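You operate a simulated robot arm through the tools that you are given. There is no shell and no other tool.

The job below is to be done with a simulated robot arm. You get a single attempt, and the scene is never put back.

TASK
Take the red lug out of the press and wipe the dust away.
Fine: the lug goes in the green tray; wipe with the blue pad and put it back; sliding plate in at the end. Where these are worked on the way, their far stop is far enough and under half their travel is too little: sliding plate. What is to be rubbed or washed off counts as gone when no trace of it is left.

The check looks at the end state, three seconds after you hand in, the way a careful person would. Anything else that was tipped, shoved, dropped, spilled or broken makes it a failure.

THE ROBOT
A 6-joint arm with a two-finger parallel gripper, fixed in place. Base frame: the origin is on the floor under the middle of its stand, x ahead of it, y to its left, z up; the work surface is at about z = 0.86. Units: m, rad, N and s.
With the tool pointing down near the work surface it reaches from about 0.3 to 0.66 m from the base axis. Its first joint turns from -2.007 to 2.007 rad. Payload 3.43 kg.
The tool frame sits at the grasp point between the pads (the TCP): z along the fingers, y along the line on which they close. The tips reach 0.034 m beyond it. The gripper opens to 0.128 m. The fingers are 0.024 m wide and 0.012 m thick; the gripper's body (0.048 by 0.13 m) begins 0.096 m behind the TCP.
Orientation is that of the tool frame in the base frame, as [roll, pitch, yaw] about the fixed x, y, z axes, in that order (R = Rz(yaw) Ry(pitch) Rx(roll)). With the fingers straight down and closing along the base's y, the tool's x points along the base's -x, its y along +y and its z along -z.

THE INTERFACE
- The arm moves only by the tool step_arm. Its argument "steps" is text: rows parted by semicolons, each of 6 numbers parted by spaces: the shift along the tool's x, y, z in units of 25 mm (1.0 is 25 mm), then the turn, a rotation vector about the tool's x, y, z in units of 8 degrees (1.0 is 8 degrees). In form: dx dy dz rx ry rz; .... A call has 1 to 20 rows; each row shifts and turns the commanded pose from where the row before left it, along the tool's axes as they then stand. "gripper" is the closure, from 0 (fully open) to 1 (shut), set as the call begins (left out, the last holds). A call with a number of a shift or a turn outside -1 to 1 is refused whole. A row lasts 0.2 s, in which the tool goes at most 0.05 m and 0.15 rad; a call with a longer step from one row to the next is refused whole, and so is a gripper value outside its range. A pose out of reach is approached as far as the arm can. The call stops where the force on the tool passes 40 N (or 10 N more than at its start, if that is more) or the arm is blocked; 0.2 s more then pass. The fingers move at their own pace (about 0.153 m/s each) and stop on an object; they squeeze with about 35 N. The grip force told is the motor's: it shows also when the fingers shut on nothing. Time passes only in rows, and 0.2 s behind the last, so rows that do not move let the fingers close. The reply holds the time, the measured pose of the TCP, the force on the tool along the base axes, the opening and the grip force, in the units named above and with some noise, with the torque about the TCP (base axes, N m) and any sound that the robot's microphone picked up.
- Cameras (640 x 400 px; columns grow to the right, rows downward): "scene" is fixed at [0.3996, -0.4977, 1.5955]; the picture's right is [0.99, 0.16, 0.00], its down [0.09, -0.52, -0.85] and it looks along [-0.14, 0.84, -0.53] (base axes); focal length 368 px, centre (320, 200). "wrist" rides on the gripper at [0.076, -0.011, -0.16] in the tool frame; the picture's right is [0.15, 0.99, 0.00], its down [-0.88, 0.13, -0.46] and it looks along [-0.45, 0.07, 0.89] (tool axes); focal length 234 px, centre (320, 200).
- get_image(camera): a new picture of that camera. The clock stands still meanwhile.
- lift_body(by): slides the trunk up (or, below 0, down) by that many m; the arm rides with it, the base frame stays. It gives what a move gives, with no picture.
- pixel_to_xyz(camera, pixels): for up to 12 pixels [column, row] of the newest picture of that camera ("zoom" is the newest enlarged one), the place [x, y, z] in the base frame of the surface seen there, good to about 0.002 m. The clock stands still meanwhile.
- enlarge(camera, box): a new picture of the part [left, top, right, bottom] of that camera's present view, enlarged. The clock stands still meanwhile.
- finish_job(): hands the job in; it is judged then, once.

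Leave the gripper open and the arm clear of the work at the hand-in unless told otherwise.

The tools are called after "Emit:" as name(argument=value, ...) on one line, values as JSON. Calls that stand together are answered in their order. step_arm: Moves the arm, as the interface text tells. Its arguments: {"type":"object","properties":{"steps":{"type":"string"},"gripper":{"type":"number"}},"required":["steps"]} The other tools are called the same way: lift_body (by) moves the trunk up or down; get_image (camera) takes a picture; pixel_to_xyz (camera, pixels) gives the place of the surface under pixels of a picture; enlarge (camera, box) takes an enlarged picture of a part of a camera's view; finish_job () hands the job in.

At the start:

```text
time: 0.0
position: [0.125, 0.4239, 1.1518]
tcp_rot: [-3.141, 0.0, -3.141]
contact_force: [0.1, -0.3, -0.3]
torque: [0.02, 0.03, -0.01]
finger_gap: 0.128
grip_force: 0.0
trunk travel left (down, up): [-0.9, 0.09]
```

scene: 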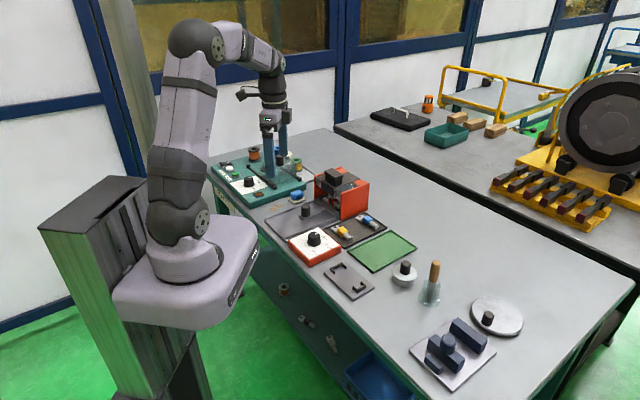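
wrist: 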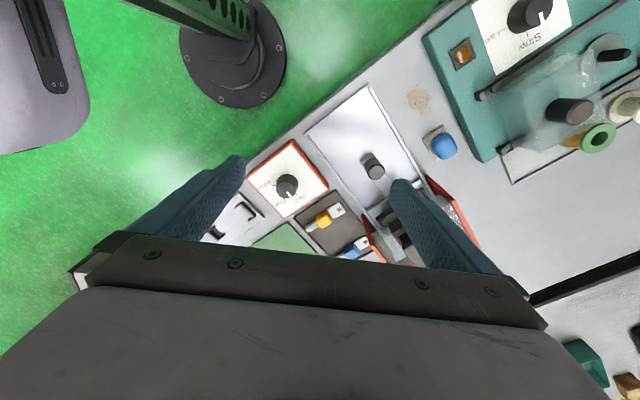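

I start by looking closely at the work area: the scene picture shows a bench with a teal machine (around 260,185), an orange box (340,190), a green tray (382,250) and more. I'll enlarge these parts.

Emit:
enlarge(camera="scene", box=[200, 130, 360, 230])

Emit:
enlarge(camera="scene", box=[260, 160, 440, 310])

Emit:
enlarge(camera="scene", box=[380, 240, 540, 400])

Emit:
enlarge(camera="wrist", box=[220, 60, 640, 270])

```text
4.00 times, centred on (280, 180) of scene
```

zoom: 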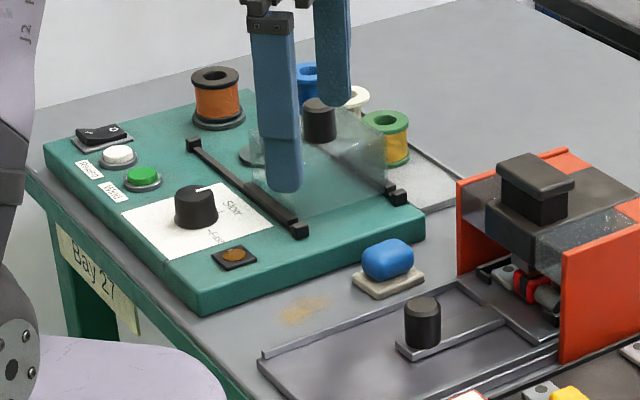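

```text
2.67 times, centred on (350, 235) of scene
```

zoom: 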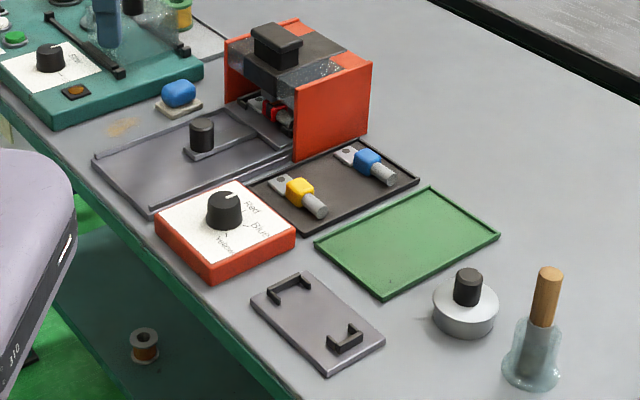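

```text
2.50 times, centred on (460, 320) of scene
```

zoom: 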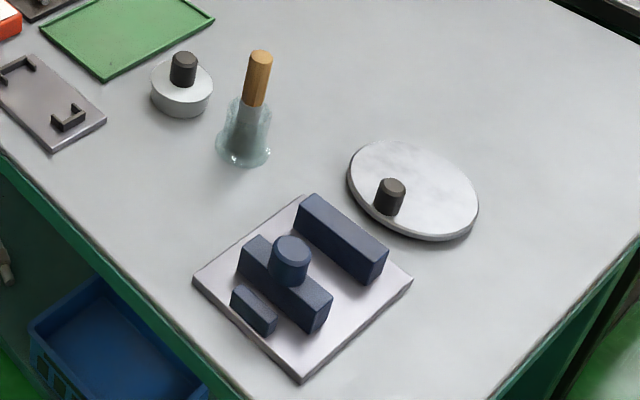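

```text
1.52 times, centred on (430, 165) of wrist
```

zoom: 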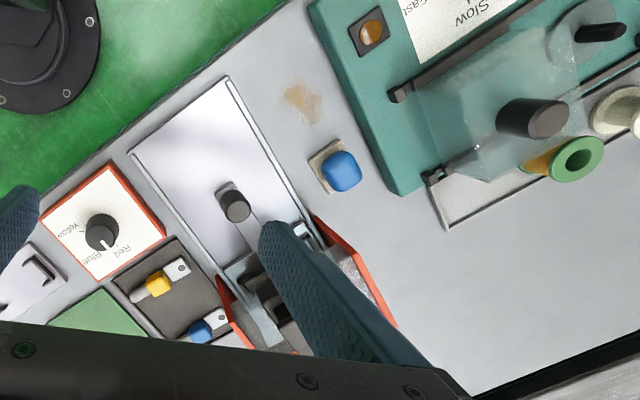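

The press is the orange box with the red lug under the ram; the grey sliding plate with a black knob stands before it; tan dust lies by the blue pad. I read out places of the points in the scene picture: the knob, the plate's corners, the pad, the dust, the green tray, the press top.

Emit:
enlarge(camera="scene", box=[260, 160, 380, 250])

Emit:
enlarge(camera="scene", box=[310, 160, 390, 220])

```text
4.44 times, centred on (320, 205) of scene
```

zoom: 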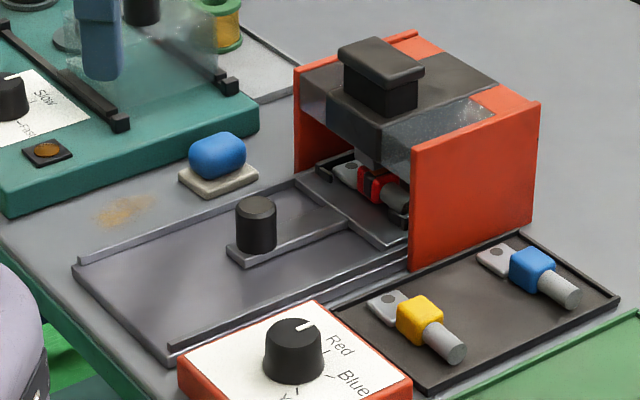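

```text
6.67 times, centred on (350, 190) of scene
```

zoom: 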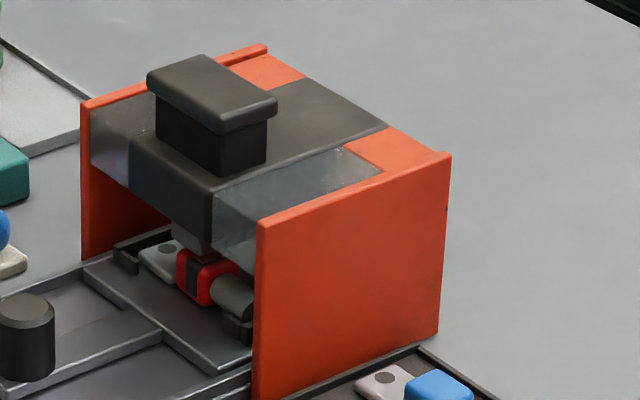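

The red lug sits on a T-shaped slider between black brackets, under the ram; pulling the knob should bring it out. Now I read places in this latest zoom: knob top (20,310), lug red (208,275), slider left/right corners, bracket, press walls.

Emit:
pixel_to_xyz(camera="zoom", pixels=[[27, 308], [163, 258], [205, 275], [235, 300], [192, 243], [90, 262], [215, 370], [120, 250], [238, 328], [355, 290], [185, 75], [85, 160]])

Emit:
enlarge(camera="scene", box=[260, 160, 380, 250])

```text
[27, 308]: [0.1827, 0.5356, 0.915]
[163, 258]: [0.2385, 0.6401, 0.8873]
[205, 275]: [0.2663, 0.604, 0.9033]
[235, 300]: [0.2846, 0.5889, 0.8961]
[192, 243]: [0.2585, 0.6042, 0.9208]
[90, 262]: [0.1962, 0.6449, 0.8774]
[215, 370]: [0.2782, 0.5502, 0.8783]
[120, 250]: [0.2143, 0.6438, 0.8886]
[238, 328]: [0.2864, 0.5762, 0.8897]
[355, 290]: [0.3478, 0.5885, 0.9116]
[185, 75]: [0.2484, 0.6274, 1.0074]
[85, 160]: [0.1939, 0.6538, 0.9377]
```

```text
4.44 times, centred on (320, 205) of scene
```

zoom: 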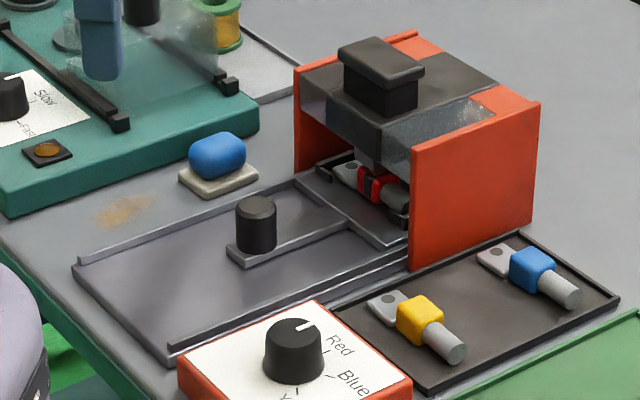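

Emit:
pixel_to_xyz(camera="zoom", pixels=[[257, 207], [234, 257], [80, 260], [170, 352], [405, 250], [218, 145], [200, 158], [240, 162], [215, 188], [125, 210], [100, 222], [150, 198]])

Emit:
pixel_to_xyz(camera="scene", pixels=[[383, 231], [416, 249], [402, 272], [347, 251], [382, 252], [314, 240], [290, 242], [300, 270], [339, 258], [322, 219], [357, 250], [390, 215]])

```text
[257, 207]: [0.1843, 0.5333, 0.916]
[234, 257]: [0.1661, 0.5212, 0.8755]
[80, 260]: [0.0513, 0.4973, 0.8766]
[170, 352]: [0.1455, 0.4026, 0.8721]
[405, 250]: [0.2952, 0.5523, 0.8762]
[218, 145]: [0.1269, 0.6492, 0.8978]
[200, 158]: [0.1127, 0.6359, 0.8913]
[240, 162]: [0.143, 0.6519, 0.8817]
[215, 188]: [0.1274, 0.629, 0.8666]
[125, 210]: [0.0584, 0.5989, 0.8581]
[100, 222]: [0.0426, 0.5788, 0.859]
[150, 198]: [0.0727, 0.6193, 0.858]
```

```text
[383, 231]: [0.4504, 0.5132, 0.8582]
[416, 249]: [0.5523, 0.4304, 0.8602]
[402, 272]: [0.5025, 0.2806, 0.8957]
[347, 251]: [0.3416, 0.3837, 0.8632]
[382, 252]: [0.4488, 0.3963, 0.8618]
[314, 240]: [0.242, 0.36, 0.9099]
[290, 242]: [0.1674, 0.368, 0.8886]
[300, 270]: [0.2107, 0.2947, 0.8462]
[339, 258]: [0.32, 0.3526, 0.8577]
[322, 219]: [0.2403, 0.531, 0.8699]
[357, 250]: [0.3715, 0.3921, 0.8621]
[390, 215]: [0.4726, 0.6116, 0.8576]
```

Knob top reads about (0.184, 0.535, 0.916); slide direction is about 45° (toward +x,+y). The pad is at about (0.127, 0.645), dust near (0.058, 0.600), green tray around (0.45, 0.40). I'll turn the tool by 45° about its axis in place so that the fingers close along the slide direction, high above the work, and look with the wrist camera.

Emit:
step_arm(steps="0 0 0 0 0 0.9375; 0 0 0 0 0 0.9375; 0 0 0 0 0 0.9375; 0 0 0 0 0 0.9375; 0 0 0 0 0 0.9375; 0 0 0 0 0 0.9375", gripper=0)

Emit:
get_image(camera="wrist")

Emit:
get_image(camera="scene")

```text
time: 1.4
position: [0.1262, 0.4231, 1.1534]
tcp_rot: [-3.141, -0.001, 2.353]
contact_force: [-0.3, -0.8, 0.4]
torque: [-0.01, 0.02, -0.02]
finger_gap: 0.1279
grip_force: 0.0
trunk travel left (down, up): [-0.9, 0.09]
```

```text
taken
```

wrist: 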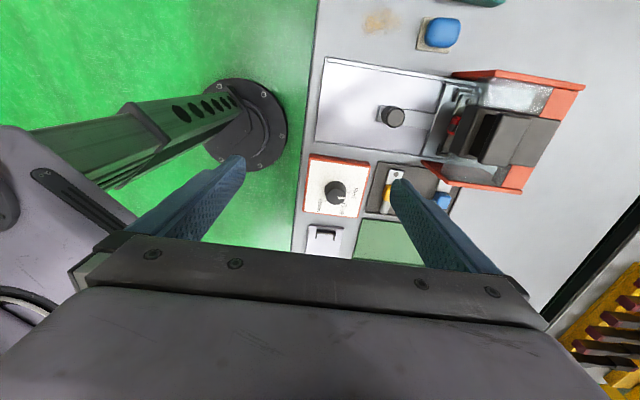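

```text
taken
```

scene: 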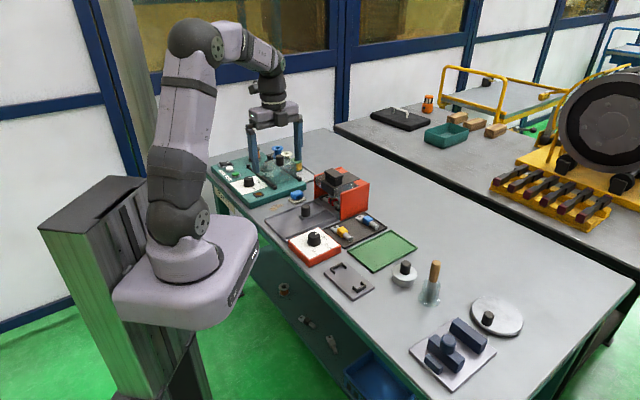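

The wrist view now shows plate, pad, dust and press nicely aligned. I enlarge the press region there.

Emit:
enlarge(camera="wrist", box=[300, 0, 600, 190])

```text
2.11 times, centred on (450, 95) of wrist
```

zoom: 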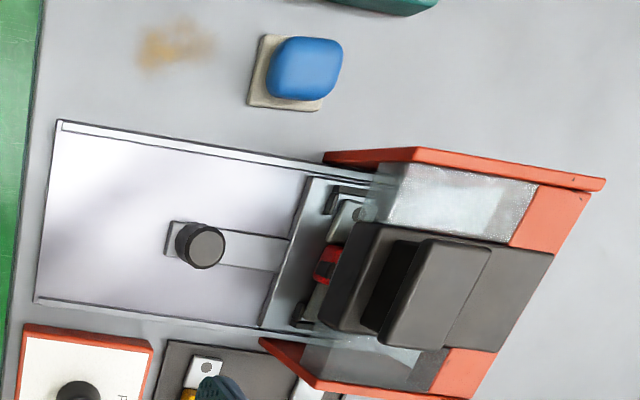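

I read coordinates in this zoom: base plate corners, knob, slider bar edges, pad and its base, dust extents.

Emit:
pixel_to_xyz(camera="zoom", pixels=[[62, 124], [40, 296], [205, 247], [308, 182], [268, 320], [290, 70], [330, 60], [253, 103], [262, 38], [318, 107], [172, 226], [168, 254]])

Emit:
pixel_to_xyz(camera="zoom", pixels=[[140, 66], [148, 32], [212, 48], [180, 20], [175, 45], [330, 245], [285, 240], [282, 268], [310, 165], [330, 262], [348, 210], [310, 290]])

```text
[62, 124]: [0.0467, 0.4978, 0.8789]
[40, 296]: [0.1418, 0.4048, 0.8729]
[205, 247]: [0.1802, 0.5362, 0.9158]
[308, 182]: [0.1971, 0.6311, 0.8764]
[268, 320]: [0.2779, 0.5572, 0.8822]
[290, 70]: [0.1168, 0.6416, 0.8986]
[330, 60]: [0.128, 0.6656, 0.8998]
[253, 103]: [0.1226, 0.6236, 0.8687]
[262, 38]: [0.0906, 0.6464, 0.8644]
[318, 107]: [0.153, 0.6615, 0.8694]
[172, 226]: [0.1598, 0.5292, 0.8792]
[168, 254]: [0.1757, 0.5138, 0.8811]
```

```text
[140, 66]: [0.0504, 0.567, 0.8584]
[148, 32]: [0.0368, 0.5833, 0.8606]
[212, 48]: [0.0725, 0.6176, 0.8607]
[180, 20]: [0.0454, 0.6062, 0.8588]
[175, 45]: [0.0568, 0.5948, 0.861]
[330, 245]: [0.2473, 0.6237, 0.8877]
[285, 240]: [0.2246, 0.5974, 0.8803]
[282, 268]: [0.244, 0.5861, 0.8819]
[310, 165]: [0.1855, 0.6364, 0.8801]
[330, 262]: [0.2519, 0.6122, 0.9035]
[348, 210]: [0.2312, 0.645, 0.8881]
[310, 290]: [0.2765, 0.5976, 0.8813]
```

The slide direction measures about 46°. The knob centre is about (0.182, 0.535), top 0.916. I go over the knob to z ≈ 1.02 with the gripper partly closed (to about 0.07 m) so the inner finger stays clear of the press.

Emit:
step_arm(steps="0 0 0 0 0 -0.15; 0.1875 0.596 0.6675 0 0 0; 0.1875 0.596 0.6675 0 0 0; 0.1875 0.596 0.6675 0 0 0; 0.1875 0.596 0.6675 0 0 0; 0.1875 0.596 0.6675 0 0 0; 0.1875 0.596 0.6675 0 0 0; 0.1875 0.596 0.6675 0 0 0; 0.1875 0.596 0.6675 0 0 0; 0 0 0 0 0 0", gripper=0.45)

Emit:
get_image(camera="wrist")

Emit:
enlarge(camera="scene", box=[200, 120, 400, 270])

```text
time: 3.6
position: [0.1833, 0.5365, 1.0203]
tcp_rot: [-3.142, -0.001, 2.378]
contact_force: [-0.3, -0.3, -0.4]
torque: [0.02, 0.02, 0.02]
finger_gap: 0.0705
grip_force: 0.0
trunk travel left (down, up): [-0.9, 0.09]
```

```text
taken
```

wrist: 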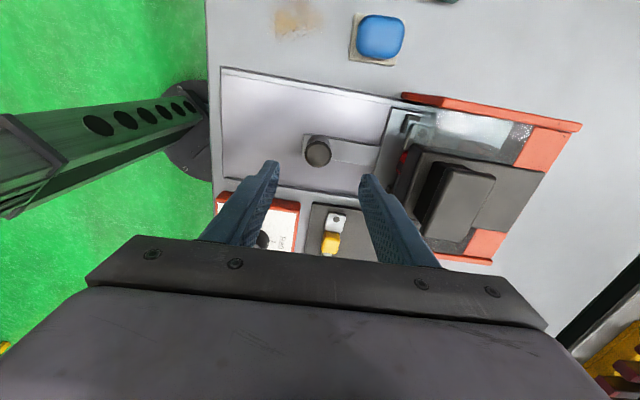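

```text
2.67 times, centred on (300, 195) of scene
```

zoom: 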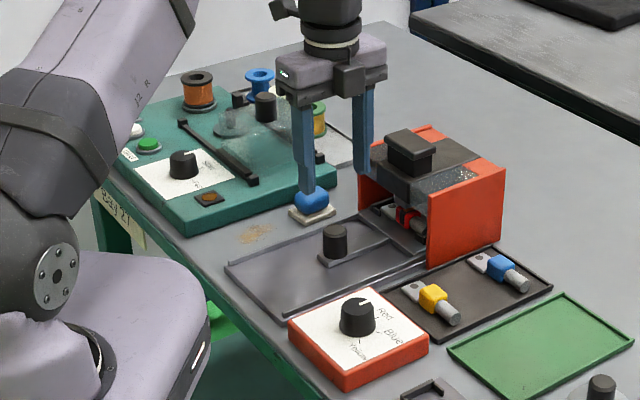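

TCP is over the knob at (0.183, 0.5365). I check the knob position again from this nearer view at (318,152) and around.

Emit:
pixel_to_xyz(camera="wrist", pixels=[[318, 153], [308, 153], [329, 153], [318, 143], [318, 163], [340, 150], [370, 147], [410, 170], [432, 160]])

Emit:
enlarge(camera="wrist", box=[260, 80, 460, 205])

```text
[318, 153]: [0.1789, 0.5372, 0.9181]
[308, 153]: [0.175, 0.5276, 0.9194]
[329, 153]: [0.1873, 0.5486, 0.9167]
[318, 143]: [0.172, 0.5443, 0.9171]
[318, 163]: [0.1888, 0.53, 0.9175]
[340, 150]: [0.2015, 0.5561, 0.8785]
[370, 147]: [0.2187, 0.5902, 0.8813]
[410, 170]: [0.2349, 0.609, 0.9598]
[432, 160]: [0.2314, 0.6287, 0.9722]
```

```text
3.20 times, centred on (360, 142) of wrist
```

zoom: 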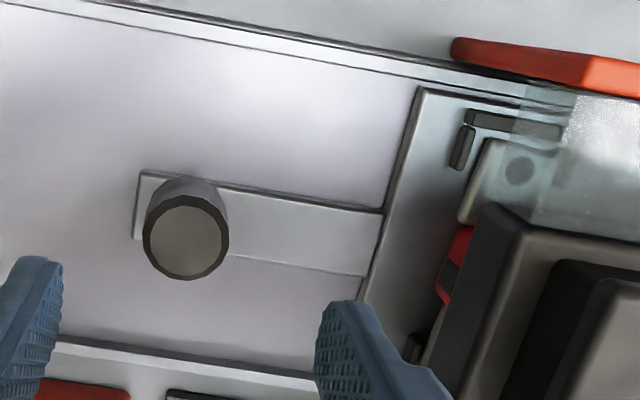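

The knob centre measures about (0.181, 0.5375). I descend 0.099 m straight, with a 2 mm sideways correction, so tips stop at about z 0.887 around the knob.

Emit:
step_arm(steps="0.1 0 0.7 0 0 0; 0 0 0.7 0 0 0; 0 0 0.7 0 0 0; 0 0 0.7 0 0 0; 0 0 0.6 0 0 0; 0 0 0.55 0 0 0; 0 0 0 0 0 0")

```text
time: 5.2
position: [0.179, 0.5374, 0.9192]
tcp_rot: [-3.141, 0.0, 2.379]
contact_force: [0.1, 0.7, 0.2]
torque: [0.0, 0.03, 0.0]
finger_gap: 0.0704
grip_force: 0.1
trunk travel left (down, up): [-0.9, 0.09]
```

No contact so far, TCP at (0.179, 0.537, 0.919). I close the gripper on the knob.

Emit:
step_arm(steps="0 0 0 0 0 0; 0 0 0 0 0 0; 0 0 0 0 0 0", gripper=1)

Emit:
enlarge(camera="scene", box=[240, 130, 400, 250])

```text
time: 6.0
position: [0.1782, 0.538, 0.9194]
tcp_rot: [-3.14, 0.001, 2.378]
contact_force: [-3.8, -2.9, -1.5]
torque: [0.13, -0.02, -0.35]
finger_gap: 0.031
grip_force: 45.0
trunk travel left (down, up): [-0.9, 0.09]
```

```text
3.33 times, centred on (320, 190) of scene
```

zoom: 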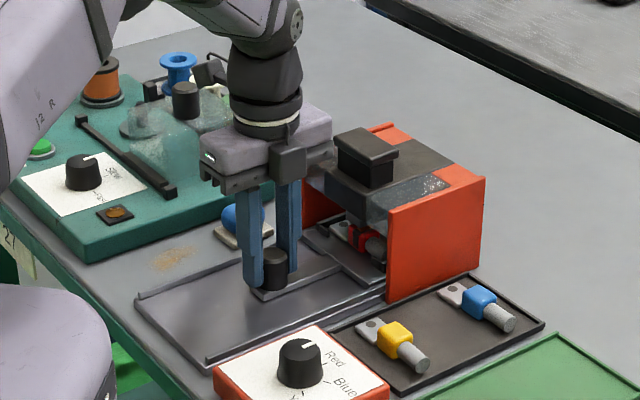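

The knob is held (gap 0.031). Now I pull outward along -tool y, slowly at first (about 2 cm), watching force and the lug.

Emit:
step_arm(steps="0 -0.15 0 0 0 0; 0 -0.2 0 0 0 0; 0 -0.2 0 0 0 0; 0 -0.25 0 0 0 0")

Emit:
enlarge(camera="scene", box=[240, 130, 400, 250])

```text
time: 7.0
position: [0.1656, 0.5232, 0.9197]
tcp_rot: [-3.142, 0.001, 2.378]
contact_force: [-1.4, 0.3, -9.6]
torque: [0.81, -0.23, -0.13]
finger_gap: 0.0312
grip_force: 45.1
trunk travel left (down, up): [-0.9, 0.09]
```

```text
3.33 times, centred on (320, 190) of scene
```

zoom: 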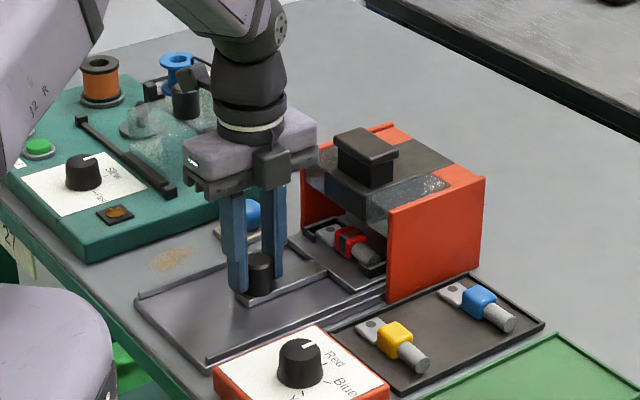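

The slider moved and the lug came along freely. I keep pulling, another 6 cm.

Emit:
step_arm(steps="0 -0.3 0 0 0 0; 0 -0.3 0 0 0 0; 0 -0.3 0 0 0 0; 0 -0.3 0 0 0 0; 0 -0.3 0 0 0 0; 0 -0.3 0 0 0 0; 0 -0.3 0 0 0 0; 0 -0.3 0 0 0 0")

Emit:
enlarge(camera="scene", box=[240, 130, 400, 250])

```text
time: 8.8
position: [0.1241, 0.4831, 0.9192]
tcp_rot: [-3.14, 0.0, 2.377]
contact_force: [-5.5, 7.4, -16.9]
torque: [1.19, 0.45, -0.1]
finger_gap: 0.0309
grip_force: 44.9
trunk travel left (down, up): [-0.9, 0.09]
```

```text
3.33 times, centred on (320, 190) of scene
```

zoom: 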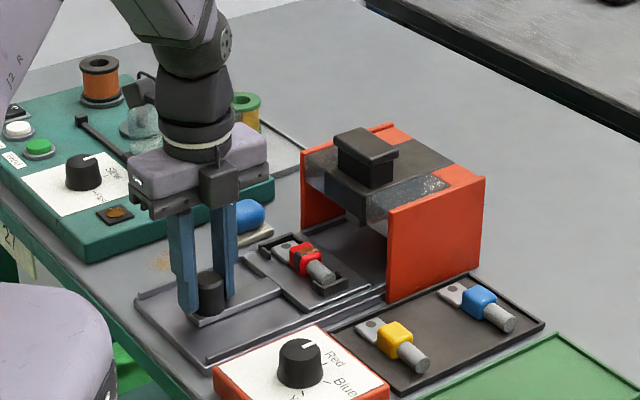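

The slider is out 7.7 cm with the lug clear of the press. There's a little sideways and downward load, so I ease off 1 mm in those axes and pull on gently toward the far stop.

Emit:
step_arm(steps="0.04 -0.15 0.05 0 0 0; 0 -0.2 0 0 0 0; 0 -0.2 0 0 0 0; 0 -0.2 0 0 0 0; 0 -0.2 0 0 0 0; 0 -0.2 0 0 0 0")

Emit:
enlarge(camera="scene", box=[240, 130, 400, 250])

```text
time: 10.2
position: [0.1077, 0.465, 0.9192]
tcp_rot: [3.134, -0.002, 2.38]
contact_force: [16.5, 20.2, -0.9]
torque: [-1.53, -0.48, 0.13]
finger_gap: 0.0313
grip_force: 45.4
trunk travel left (down, up): [-0.9, 0.09]
```

```text
3.33 times, centred on (320, 190) of scene
```

zoom: 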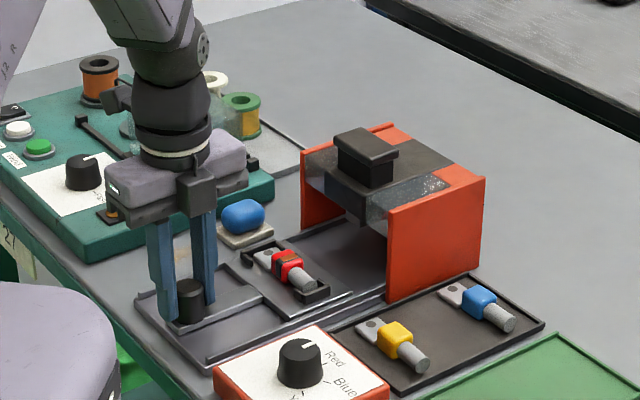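

Force rose to 26 N against the pull: that's the far stop (about 0.10 m travel). I ease back 3 mm to unload, open to about 0.07 m, and rise straight up.

Emit:
step_arm(steps="0 0.12 0 0 0 0; 0 0 0 0 0 0")

Emit:
step_arm(steps="0 0 0 0 0 0; 0 0 0 0 0 0; 0 0 -0.2 0 0 0; 0 0 -0.6 0 0 0; 0 0 -0.8 0 0 0; 0 0 -1 0 0 0; 0 0 -1 0 0 0; 0 0 -1 0 0 0", gripper=0.45)

Emit:
get_image(camera="wrist")

Emit:
enlarge(camera="scene", box=[260, 170, 380, 250])

```text
time: 10.8
position: [0.107, 0.4671, 0.92]
tcp_rot: [3.138, -0.004, 2.376]
contact_force: [16.3, 15.8, 7.4]
torque: [-0.35, -0.26, -0.01]
finger_gap: 0.0311
grip_force: 45.0
trunk travel left (down, up): [-0.9, 0.09]
```

```text
time: 12.6
position: [0.1059, 0.4623, 1.033]
tcp_rot: [-3.141, 0.0, 2.377]
contact_force: [-0.3, 0.8, 0.4]
torque: [0.01, 0.03, 0.02]
finger_gap: 0.0704
grip_force: 0.1
trunk travel left (down, up): [-0.9, 0.09]
```

```text
taken
```

wrist: 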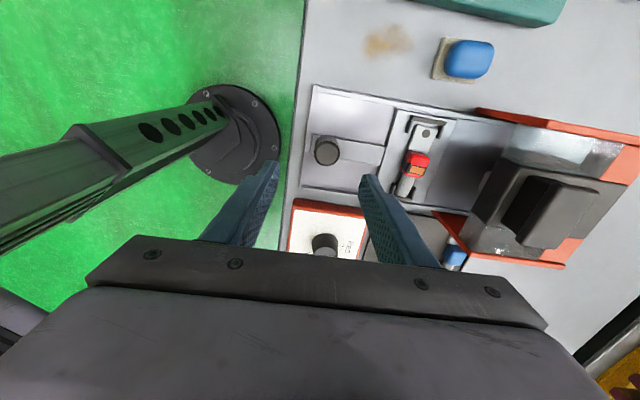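

```text
5.00 times, centred on (320, 210) of scene
```

zoom: 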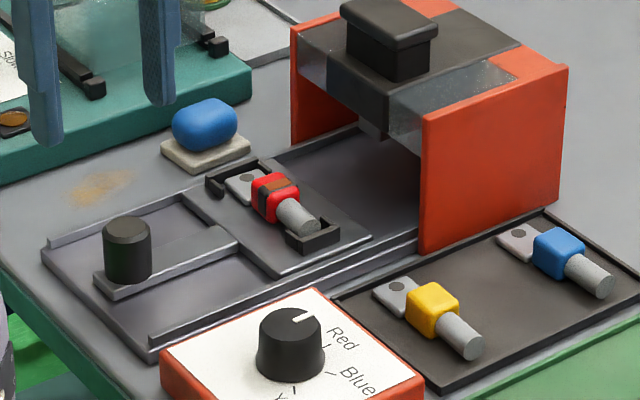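

The lug is out in the open. I enlarge the wrist view at (415,150) to see the lug and its brackets in detail, and the dust at (390,40).

Emit:
enlarge(camera="wrist", box=[360, 90, 480, 210])

Emit:
enlarge(camera="wrist", box=[340, 0, 520, 100])

Emit:
enlarge(camera="scene", box=[295, 190, 345, 225])

```text
3.33 times, centred on (420, 150) of wrist
```

zoom: 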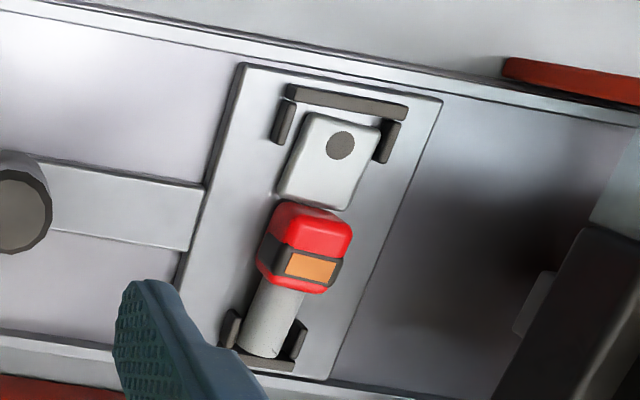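

```text
3.56 times, centred on (430, 50) of wrist
```

zoom: 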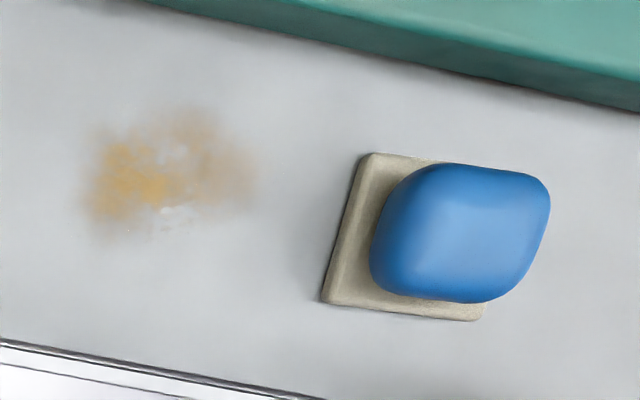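

```text
11.43 times, centred on (320, 208) of scene
```

zoom: 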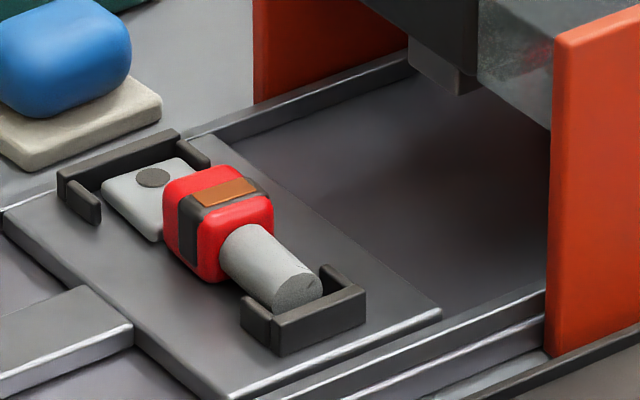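

The lug lies across the slide in two U-brackets, with its red body free for grasping between them. I read out places in this last zoom: red body, barrel, palm, brackets.

Emit:
pixel_to_xyz(camera="zoom", pixels=[[195, 175], [245, 185], [232, 195], [240, 218], [268, 262], [297, 292], [150, 178], [120, 190], [205, 250], [180, 140], [360, 290], [310, 390]])

Emit:
enlarge(camera="wrist", box=[360, 90, 480, 210])

```text
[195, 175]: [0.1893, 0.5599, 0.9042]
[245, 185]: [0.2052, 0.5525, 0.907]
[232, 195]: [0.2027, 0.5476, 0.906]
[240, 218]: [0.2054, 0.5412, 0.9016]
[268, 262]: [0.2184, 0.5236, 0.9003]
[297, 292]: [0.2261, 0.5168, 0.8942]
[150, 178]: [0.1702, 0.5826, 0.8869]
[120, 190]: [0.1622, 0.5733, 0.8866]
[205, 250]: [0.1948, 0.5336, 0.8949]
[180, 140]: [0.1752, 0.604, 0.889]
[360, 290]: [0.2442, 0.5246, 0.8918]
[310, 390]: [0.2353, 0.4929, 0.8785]
```

```text
3.33 times, centred on (420, 150) of wrist
```

zoom: 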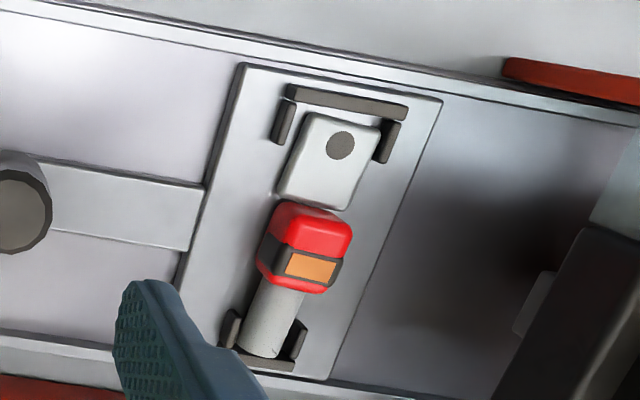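

I read the wrist zoom's points for the lug too: red top (315,225), orange mark (312,267), palm hole (341,145), barrel (268,325) and brackets.

Emit:
pixel_to_xyz(camera="zoom", pixels=[[315, 225], [312, 267], [341, 145], [268, 330], [350, 100], [290, 365], [285, 210], [348, 225], [262, 262], [332, 285], [233, 320], [300, 335]])

```text
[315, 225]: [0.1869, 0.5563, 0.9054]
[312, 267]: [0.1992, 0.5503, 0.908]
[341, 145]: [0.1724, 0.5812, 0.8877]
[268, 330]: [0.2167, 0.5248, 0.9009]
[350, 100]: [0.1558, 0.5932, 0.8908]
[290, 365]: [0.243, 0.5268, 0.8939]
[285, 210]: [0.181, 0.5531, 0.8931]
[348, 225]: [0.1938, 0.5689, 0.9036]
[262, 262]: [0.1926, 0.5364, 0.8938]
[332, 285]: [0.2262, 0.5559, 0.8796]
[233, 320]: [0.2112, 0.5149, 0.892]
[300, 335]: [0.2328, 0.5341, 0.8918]
```

The lug's axis runs at about −51°, so fingers should close along about 39.5°. The red body's centre is about (0.1965, 0.552), top 0.907. I turn 6.7° and go over it at the same height.

Emit:
step_arm(steps="0 0 0 0 0 0.84; 0.077 0.847 0 0 0 0; 0.077 0.847 0 0 0 0; 0.077 0.847 0 0 0 0; 0.077 0.847 0 0 0 0; 0.077 0.847 0 0 0 0; 0.077 0.847 0 0 0 0; 0 0 0 0 0 0")

Emit:
get_image(camera="wrist")

Emit:
enlarge(camera="wrist", box=[260, 90, 420, 190])

```text
time: 14.4
position: [0.1951, 0.5518, 1.0338]
tcp_rot: [3.14, -0.002, 2.26]
contact_force: [0.7, -0.1, -0.2]
torque: [-0.01, 0.0, 0.0]
finger_gap: 0.0705
grip_force: 0.1
trunk travel left (down, up): [-0.9, 0.09]
```

```text
taken
```

wrist: 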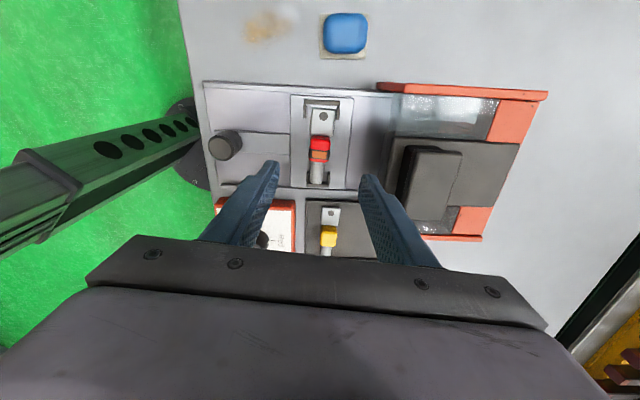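

```text
4.00 times, centred on (340, 140) of wrist
```

zoom: 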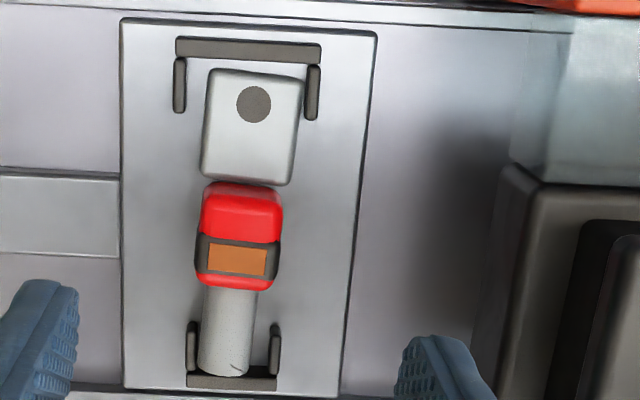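

Well placed above the lug. I verify the red body's position in this nearer zoom.

Emit:
pixel_to_xyz(camera="zoom", pixels=[[240, 215], [237, 262], [254, 104], [226, 340], [208, 205], [277, 210], [202, 265], [272, 270], [185, 110], [312, 110], [192, 345], [275, 350]])

```text
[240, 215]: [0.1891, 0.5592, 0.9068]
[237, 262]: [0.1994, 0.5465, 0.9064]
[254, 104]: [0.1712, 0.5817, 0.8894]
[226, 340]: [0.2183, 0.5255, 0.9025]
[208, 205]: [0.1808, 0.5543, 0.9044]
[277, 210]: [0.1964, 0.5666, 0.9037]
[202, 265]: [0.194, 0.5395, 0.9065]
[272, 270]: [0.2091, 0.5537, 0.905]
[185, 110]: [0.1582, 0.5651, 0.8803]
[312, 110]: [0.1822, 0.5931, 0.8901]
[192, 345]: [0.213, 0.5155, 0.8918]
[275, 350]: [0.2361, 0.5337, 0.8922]
```

Red body centre ≈ (0.195, 0.553); TCP is right over it. I descend 0.114 m so the tips come to about z 0.885.

Emit:
step_arm(steps="0 0 0.8 0 0 0; 0 0 0.8 0 0 0; 0 0 0.8 0 0 0; 0 0 0.8 0 0 0; 0 0 0.8 0 0 0; 0 0 0.35 0 0 0; 0 0 0.2 0 0 0; 0 0 0 0 0 0")

Emit:
enlarge(camera="scene", box=[260, 170, 380, 250])

```text
time: 16.2
position: [0.1967, 0.5525, 0.9201]
tcp_rot: [-3.141, 0.001, 2.26]
contact_force: [-0.5, -0.4, -0.4]
torque: [0.01, -0.02, -0.01]
finger_gap: 0.0703
grip_force: 0.1
trunk travel left (down, up): [-0.9, 0.09]
```

```text
5.00 times, centred on (320, 210) of scene
```

zoom: 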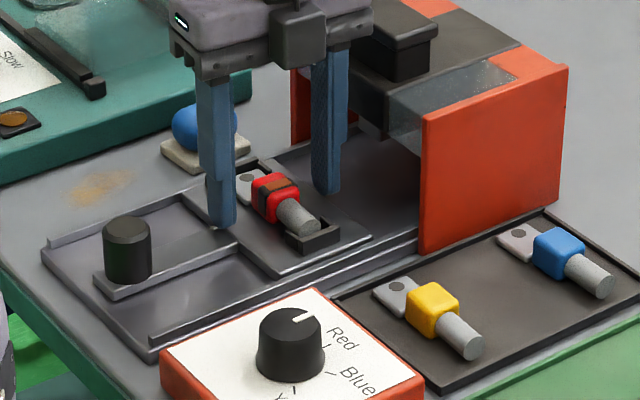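

Fingers straddle the red body. I close.

Emit:
step_arm(steps="0 0 0 0 0 0; 0 0 0 0 0 0; 0 0 0 0 0 0", gripper=1)

Emit:
enlarge(camera="scene", box=[260, 170, 380, 250])

```text
time: 17.0
position: [0.1959, 0.5513, 0.9202]
tcp_rot: [3.141, 0.002, 2.261]
contact_force: [0.7, 0.7, 0.2]
torque: [0.03, 0.02, 0.74]
finger_gap: 0.0254
grip_force: 35.1
trunk travel left (down, up): [-0.9, 0.09]
```

```text
5.00 times, centred on (320, 210) of scene
```

zoom: 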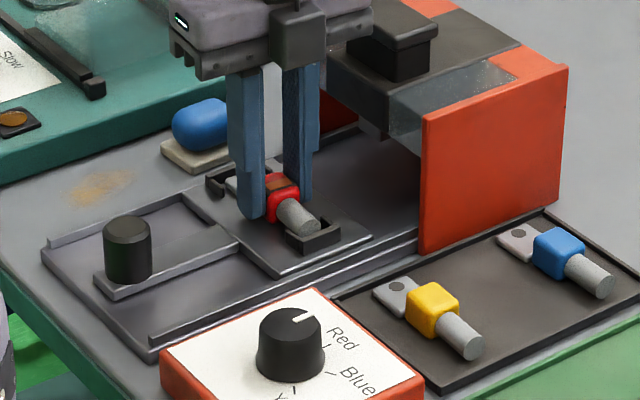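

Gripped (gap 0.0254). I lift straight up, slowly first, to z ≈ 1.07.

Emit:
step_arm(steps="0 0 -0.2 0 0 0; 0 0 -0.2 0 0 0; 0 0 -0.3 0 0 0; 0 0 -0.4 0 0 0; 0 0 -0.8 0 0 0; 0 0 -1 0 0 0; 0 0 -1 0 0 0; 0 0 -1 0 0 0; 0 0 -1 0 0 0; 0 0 0 0 0 0")

Emit:
get_image(camera="scene")

Emit:
get_image(camera="wrist")

Emit:
enlarge(camera="scene", box=[320, 210, 440, 290])

```text
time: 19.2
position: [0.1954, 0.553, 1.069]
tcp_rot: [-3.141, 0.001, 2.261]
contact_force: [0.8, -0.1, -0.7]
torque: [0.02, 0.03, -0.02]
finger_gap: 0.0252
grip_force: 35.5
trunk travel left (down, up): [-0.9, 0.09]
```

```text
taken
```

scene: 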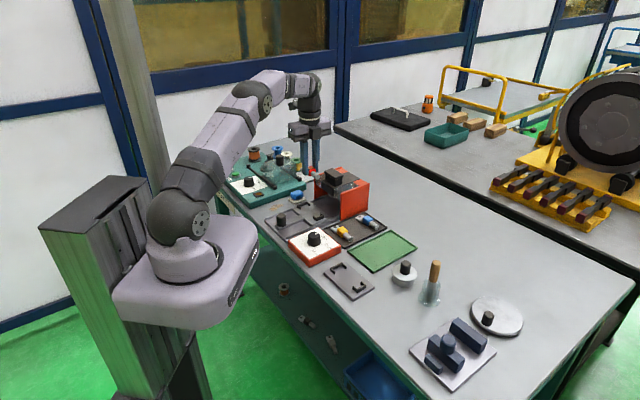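

```text
taken
```

wrist: 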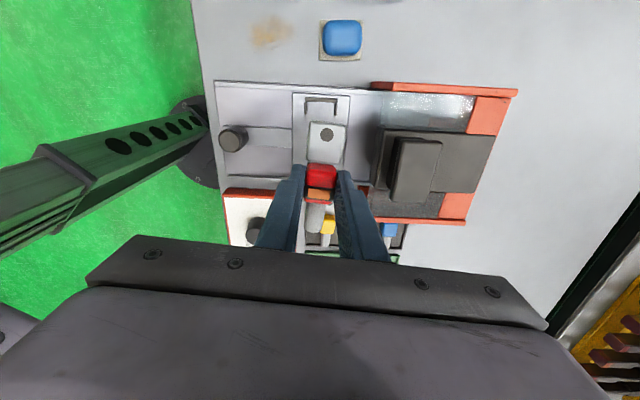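

```text
5.00 times, centred on (380, 250) of scene
```

zoom: 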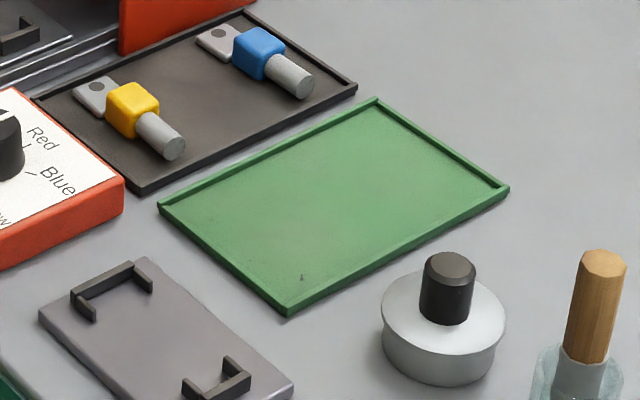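

The lug is held level. I measure the green tray's corners and floor in this zoom, and the neighbours' heights.

Emit:
pixel_to_xyz(camera="zoom", pixels=[[376, 101], [506, 189], [290, 310], [162, 208], [335, 200], [290, 300], [450, 260], [590, 260], [180, 190], [150, 140], [170, 208], [495, 188]])

```text
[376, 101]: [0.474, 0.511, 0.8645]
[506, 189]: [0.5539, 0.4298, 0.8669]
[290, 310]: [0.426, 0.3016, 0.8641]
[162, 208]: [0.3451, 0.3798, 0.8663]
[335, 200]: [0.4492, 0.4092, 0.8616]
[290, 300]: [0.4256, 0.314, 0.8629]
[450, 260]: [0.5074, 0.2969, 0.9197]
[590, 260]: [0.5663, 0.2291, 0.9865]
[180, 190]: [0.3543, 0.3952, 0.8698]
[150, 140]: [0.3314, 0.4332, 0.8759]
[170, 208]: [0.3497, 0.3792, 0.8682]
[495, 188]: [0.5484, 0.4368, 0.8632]
```

Tray corners: about (0.474,0.511), (0.554,0.430), (0.426,0.302), (0.345,0.380), centre (0.450,0.406), floor z ≈ 0.862, long side along 45°. The lug is about 0.10 m long, so I'll lay it along the tray's long side. First I carry it at z 1.07 to over the tray's centre.

Emit:
step_arm(steps="-0.918 0.3423 0 0 0 0; -0.918 0.3423 0 0 0 0; -0.918 0.3423 0 0 0 0; -0.918 0.3423 0 0 0 0; -0.918 0.3423 0 0 0 0; -0.918 0.3423 0 0 0 0; -0.918 0.3423 0 0 0 0; -0.918 0.3423 0 0 0 0; -0.918 0.3423 0 0 0 0; -0.918 0.3423 0 0 0 0; -0.918 0.3423 0 0 0 0; -0.918 0.3423 0 0 0 0; 0 0 0 0 0 0")

Emit:
step_arm(steps="0 0 0 0 0 0.88; 0 0 0 0 0 0.88; 0 0 0 0 0 0.88; 0 0 0 0 0 0.88; 0 0 0 0 0 0.88; 0 0 0 0 0 0.88; 0 0 0 0 0 0.88; 0 0 0 0 0 0.88; 0 0 0 0 0 0.88; 0 0 0 0 0 0.88; 0 0 0 0 0 0.88; 0 0 0 0 0 0.88; 0 0 0 0 0 0")

Emit:
get_image(camera="wrist")

Emit:
get_image(camera="scene")

```text
time: 22.0
position: [0.4511, 0.4059, 1.0675]
tcp_rot: [3.141, -0.001, 2.26]
contact_force: [-1.1, 0.1, -2.1]
torque: [0.03, -0.05, 0.05]
finger_gap: 0.0248
grip_force: 34.6
trunk travel left (down, up): [-0.9, 0.09]
```

```text
time: 24.8
position: [0.4561, 0.3989, 1.0684]
tcp_rot: [-3.134, 0.0, 0.917]
contact_force: [-1.2, 0.5, -0.6]
torque: [0.0, 0.01, 0.02]
finger_gap: 0.0253
grip_force: 35.1
out of reach, approached as far as the arm can: row 11, 12
trunk travel left (down, up): [-0.9, 0.09]
```

```text
taken
```

wrist: 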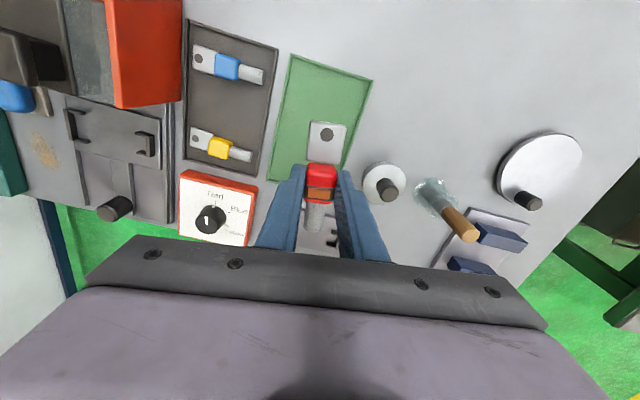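

```text
taken
```

scene: 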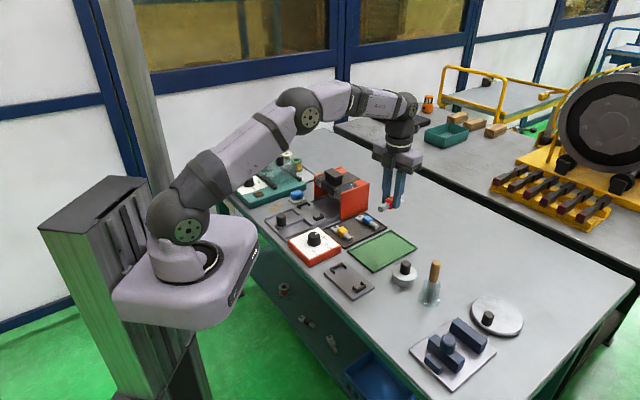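

The wrist hit its limit at yaw 0.917; the lug lies about 8° off the tray's long side, which fits anyway. I turn back a little (about 16°) from the commanded pose to be off the limit and check the pose.

Emit:
step_arm(steps="0 0 0 0 0 -0.7; 0 0 0 0 0 -0.7; 0 0 0 0 0 -0.6; 0 0 0 0 0 0")

```text
time: 25.8
position: [0.4551, 0.4003, 1.0671]
tcp_rot: [-3.133, -0.002, 1.196]
contact_force: [0.0, 0.3, -0.2]
torque: [0.0, 0.01, 0.01]
finger_gap: 0.0251
grip_force: 35.1
trunk travel left (down, up): [-0.9, 0.09]
```

Pose is steady at yaw 1.196 (lug about 23° off the tray's long axis, fits easily). I centre by a few mm and descend to about z 0.912, just above the placing height (~0.902).

Emit:
step_arm(steps="0.14 -0.27 0 0 0 0; 0 0 0.8 0 0 0; 0 0 0.8 0 0 0; 0 0 0.8 0 0 0; 0 0 0.8 0 0 0; 0 0 0.8 0 0 0; 0 0 0.8 0 0 0; 0 0 0.8 0 0 0; 0 0 0.6 0 0 0; 0 0 0 0 0 0")

Emit:
enlarge(camera="scene", box=[320, 190, 440, 290])

```text
time: 28.0
position: [0.4499, 0.4074, 0.9127]
tcp_rot: [-3.134, -0.005, 1.198]
contact_force: [0.0, -0.4, -0.9]
torque: [-0.02, 0.05, -0.02]
finger_gap: 0.0249
grip_force: 35.2
trunk travel left (down, up): [-0.9, 0.09]
```

```text
4.00 times, centred on (380, 240) of scene
```

zoom: 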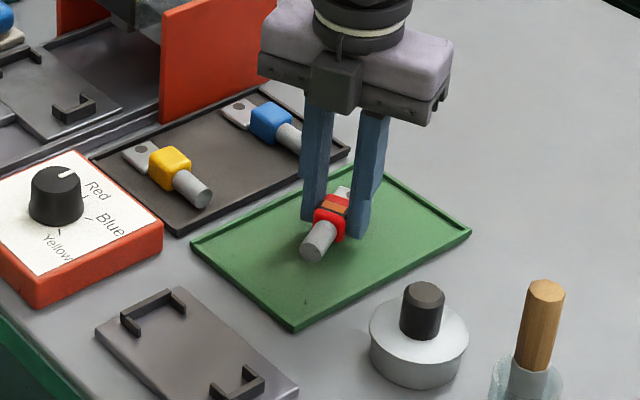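

The lug is just above the middle of the green tray. I lower gently in 1–2 mm steps until I feel contact.

Emit:
step_arm(steps="0 0 0.12 0 0 0; 0 0 0.08 0 0 0; 0 0 0.08 0 0 0; 0 0 0.04 0 0 0; 0 0 0 0 0 0")

```text
time: 29.2
position: [0.4499, 0.4054, 0.905]
tcp_rot: [-3.132, -0.001, 1.196]
contact_force: [-0.1, 0.8, -0.5]
torque: [0.03, 0.01, -0.01]
finger_gap: 0.025
grip_force: 34.8
trunk travel left (down, up): [-0.9, 0.09]
```

Emit:
step_arm(steps="0 0 0.06 0 0 0; 0 0 0.04 0 0 0; 0 0 0.04 0 0 0; 0 0 0 0 0 0")

```text
time: 30.2
position: [0.4505, 0.4049, 0.9035]
tcp_rot: [-3.138, -0.006, 1.197]
contact_force: [0.4, 0.5, 3.5]
torque: [-0.08, -0.02, -0.03]
finger_gap: 0.0248
grip_force: 35.2
trunk travel left (down, up): [-0.9, 0.09]
```

3.5 N upward: the lug touches the tray floor. I open to about 0.064 m and rise straight up.

Emit:
step_arm(steps="0 0 0 0 0 0; 0 0 0 0 0 0; 0 0 -0.2 0 0 0; 0 0 -0.5 0 0 0; 0 0 -0.8 0 0 0; 0 0 -1 0 0 0; 0 0 -1 0 0 0; 0 0 -1 0 0 0; 0 0 -1 0 0 0; 0 0 -1 0 0 0; 0 0 0 0 0 0", gripper=0.5)

Emit:
get_image(camera="scene")

Emit:
enlarge(camera="scene", box=[320, 190, 440, 290])

```text
time: 32.6
position: [0.4496, 0.4056, 1.0644]
tcp_rot: [-3.135, -0.001, 1.197]
contact_force: [-0.6, -0.1, -0.7]
torque: [-0.01, -0.01, 0.03]
finger_gap: 0.064
grip_force: 0.1
trunk travel left (down, up): [-0.9, 0.09]
```

```text
taken
```

scene: 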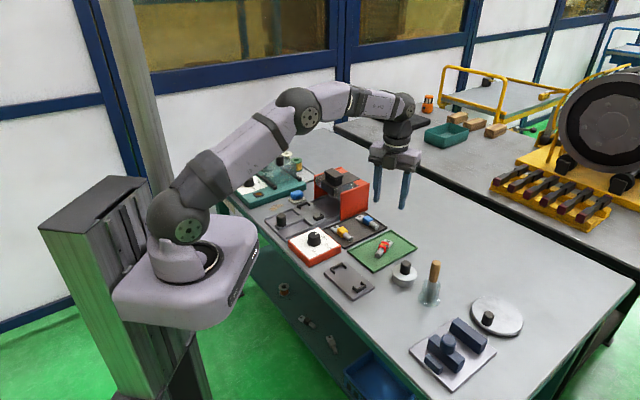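

```text
4.00 times, centred on (380, 240) of scene
```

zoom: 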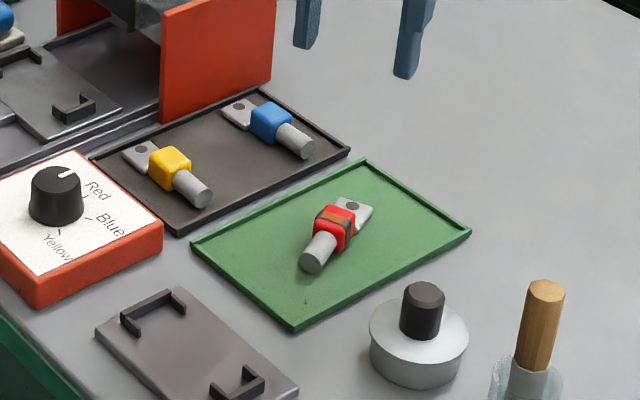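

The lug lies flat inside the green tray. Next the pad: I turn the tool back (about 72°) for the pad's orientation, then travel at z ≈ 1.07 toward the pad, staying above the press's top (1.007).

Emit:
step_arm(steps="0 0 -0.1 0 0 -0.905; 0 0 -0.1 0 0 -0.905; 0 0 -0.1 0 0 -0.905; 0 0 -0.1 0 0 -0.905; 0 0 -0.1 0 0 -0.905; 0 0 -0.1 0 0 -0.905; 0 0 -0.1 0 0 -0.905; 0 0 -0.1 0 0 -0.905; 0 0 -0.1 0 0 -0.905; 0 0 -0.1 0 0 -0.905; 0 0 0 0 0 0")

Emit:
step_arm(steps="0.929 -0.103 0 0 0 0; 0.929 -0.103 0 0 0 0; 0.929 -0.103 0 0 0 0; 0.929 -0.103 0 0 0 0; 0.929 -0.103 0 0 0 0; 0.929 -0.103 0 0 0 0; 0.929 -0.103 0 0 0 0; 0.929 -0.103 0 0 0 0; 0.929 -0.103 0 0 0 0; 0.929 -0.103 0 0 0 0; 0.929 -0.103 0 0 0 0; 0.929 -0.103 0 0 0 0; 0.929 -0.103 0 0 0 0; 0.929 -0.103 0 0 0 0; 0.929 -0.103 0 0 0 0; 0.929 -0.103 0 0 0 0; 0.929 -0.103 0 0 0 0; 0 0 0 0 0 0")

Emit:
get_image(camera="wrist")

Emit:
get_image(camera="scene")

```text
time: 35.0
position: [0.4513, 0.4057, 1.0893]
tcp_rot: [3.141, -0.008, 2.464]
contact_force: [0.5, -0.4, -0.2]
torque: [-0.04, 0.02, -0.01]
finger_gap: 0.064
grip_force: 0.0
trunk travel left (down, up): [-0.9, 0.09]
```

```text
time: 38.8
position: [0.1127, 0.5879, 1.0851]
tcp_rot: [3.138, -0.008, 2.46]
contact_force: [0.5, -0.2, -0.3]
torque: [0.0, -0.01, 0.02]
finger_gap: 0.0642
grip_force: 0.0
out of reach, approached as far as the arm can: row 15, 16, 17
trunk travel left (down, up): [-0.9, 0.09]
```

```text
taken
```

wrist: 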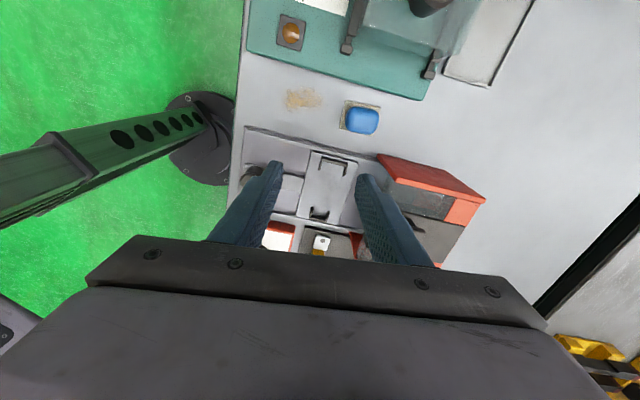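

```text
taken
```

scene: 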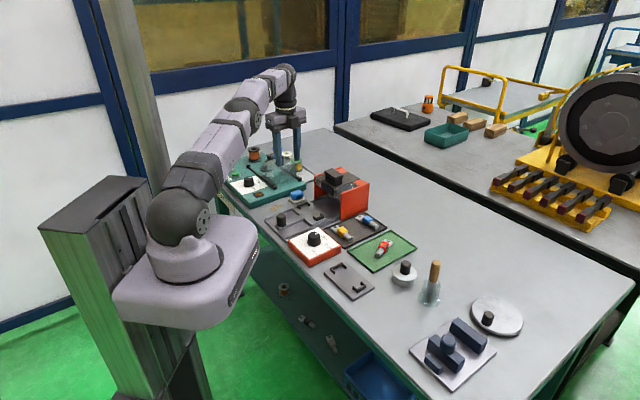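

Reach ends near 0.60 m radius at this height. Raising the trunk will give more reach at the table level, so I slide the trunk up by 0.085 m (arm rides up, nothing above it).

Emit:
lift_body(by=0.085)

Emit:
get_image(camera="scene")

Emit:
enlarge(camera="wrist", box=[240, 60, 440, 185])

```text
time: 40.0
position: [0.1134, 0.5878, 1.1699]
tcp_rot: [-3.141, -0.008, 2.46]
contact_force: [-0.4, -0.2, 0.2]
torque: [-0.01, -0.01, -0.03]
finger_gap: 0.064
grip_force: 0.1
trunk travel left (down, up): [-0.985, 0.005]
```

```text
taken
```

scene: 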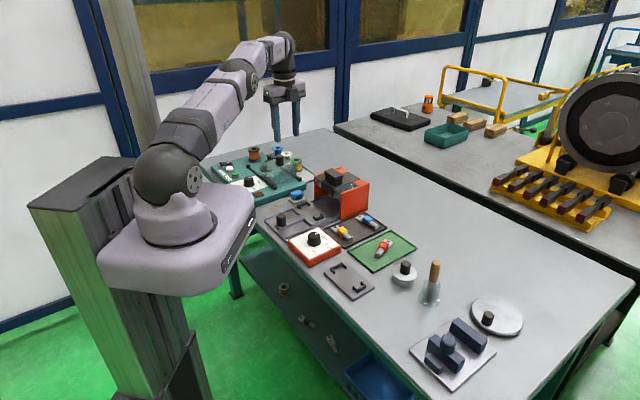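

```text
3.20 times, centred on (340, 122) of wrist
```

zoom: 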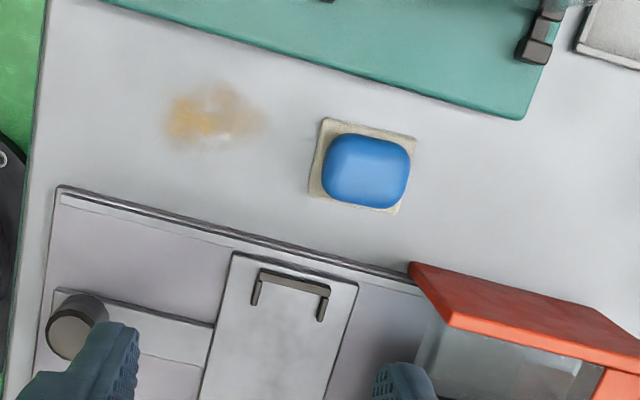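

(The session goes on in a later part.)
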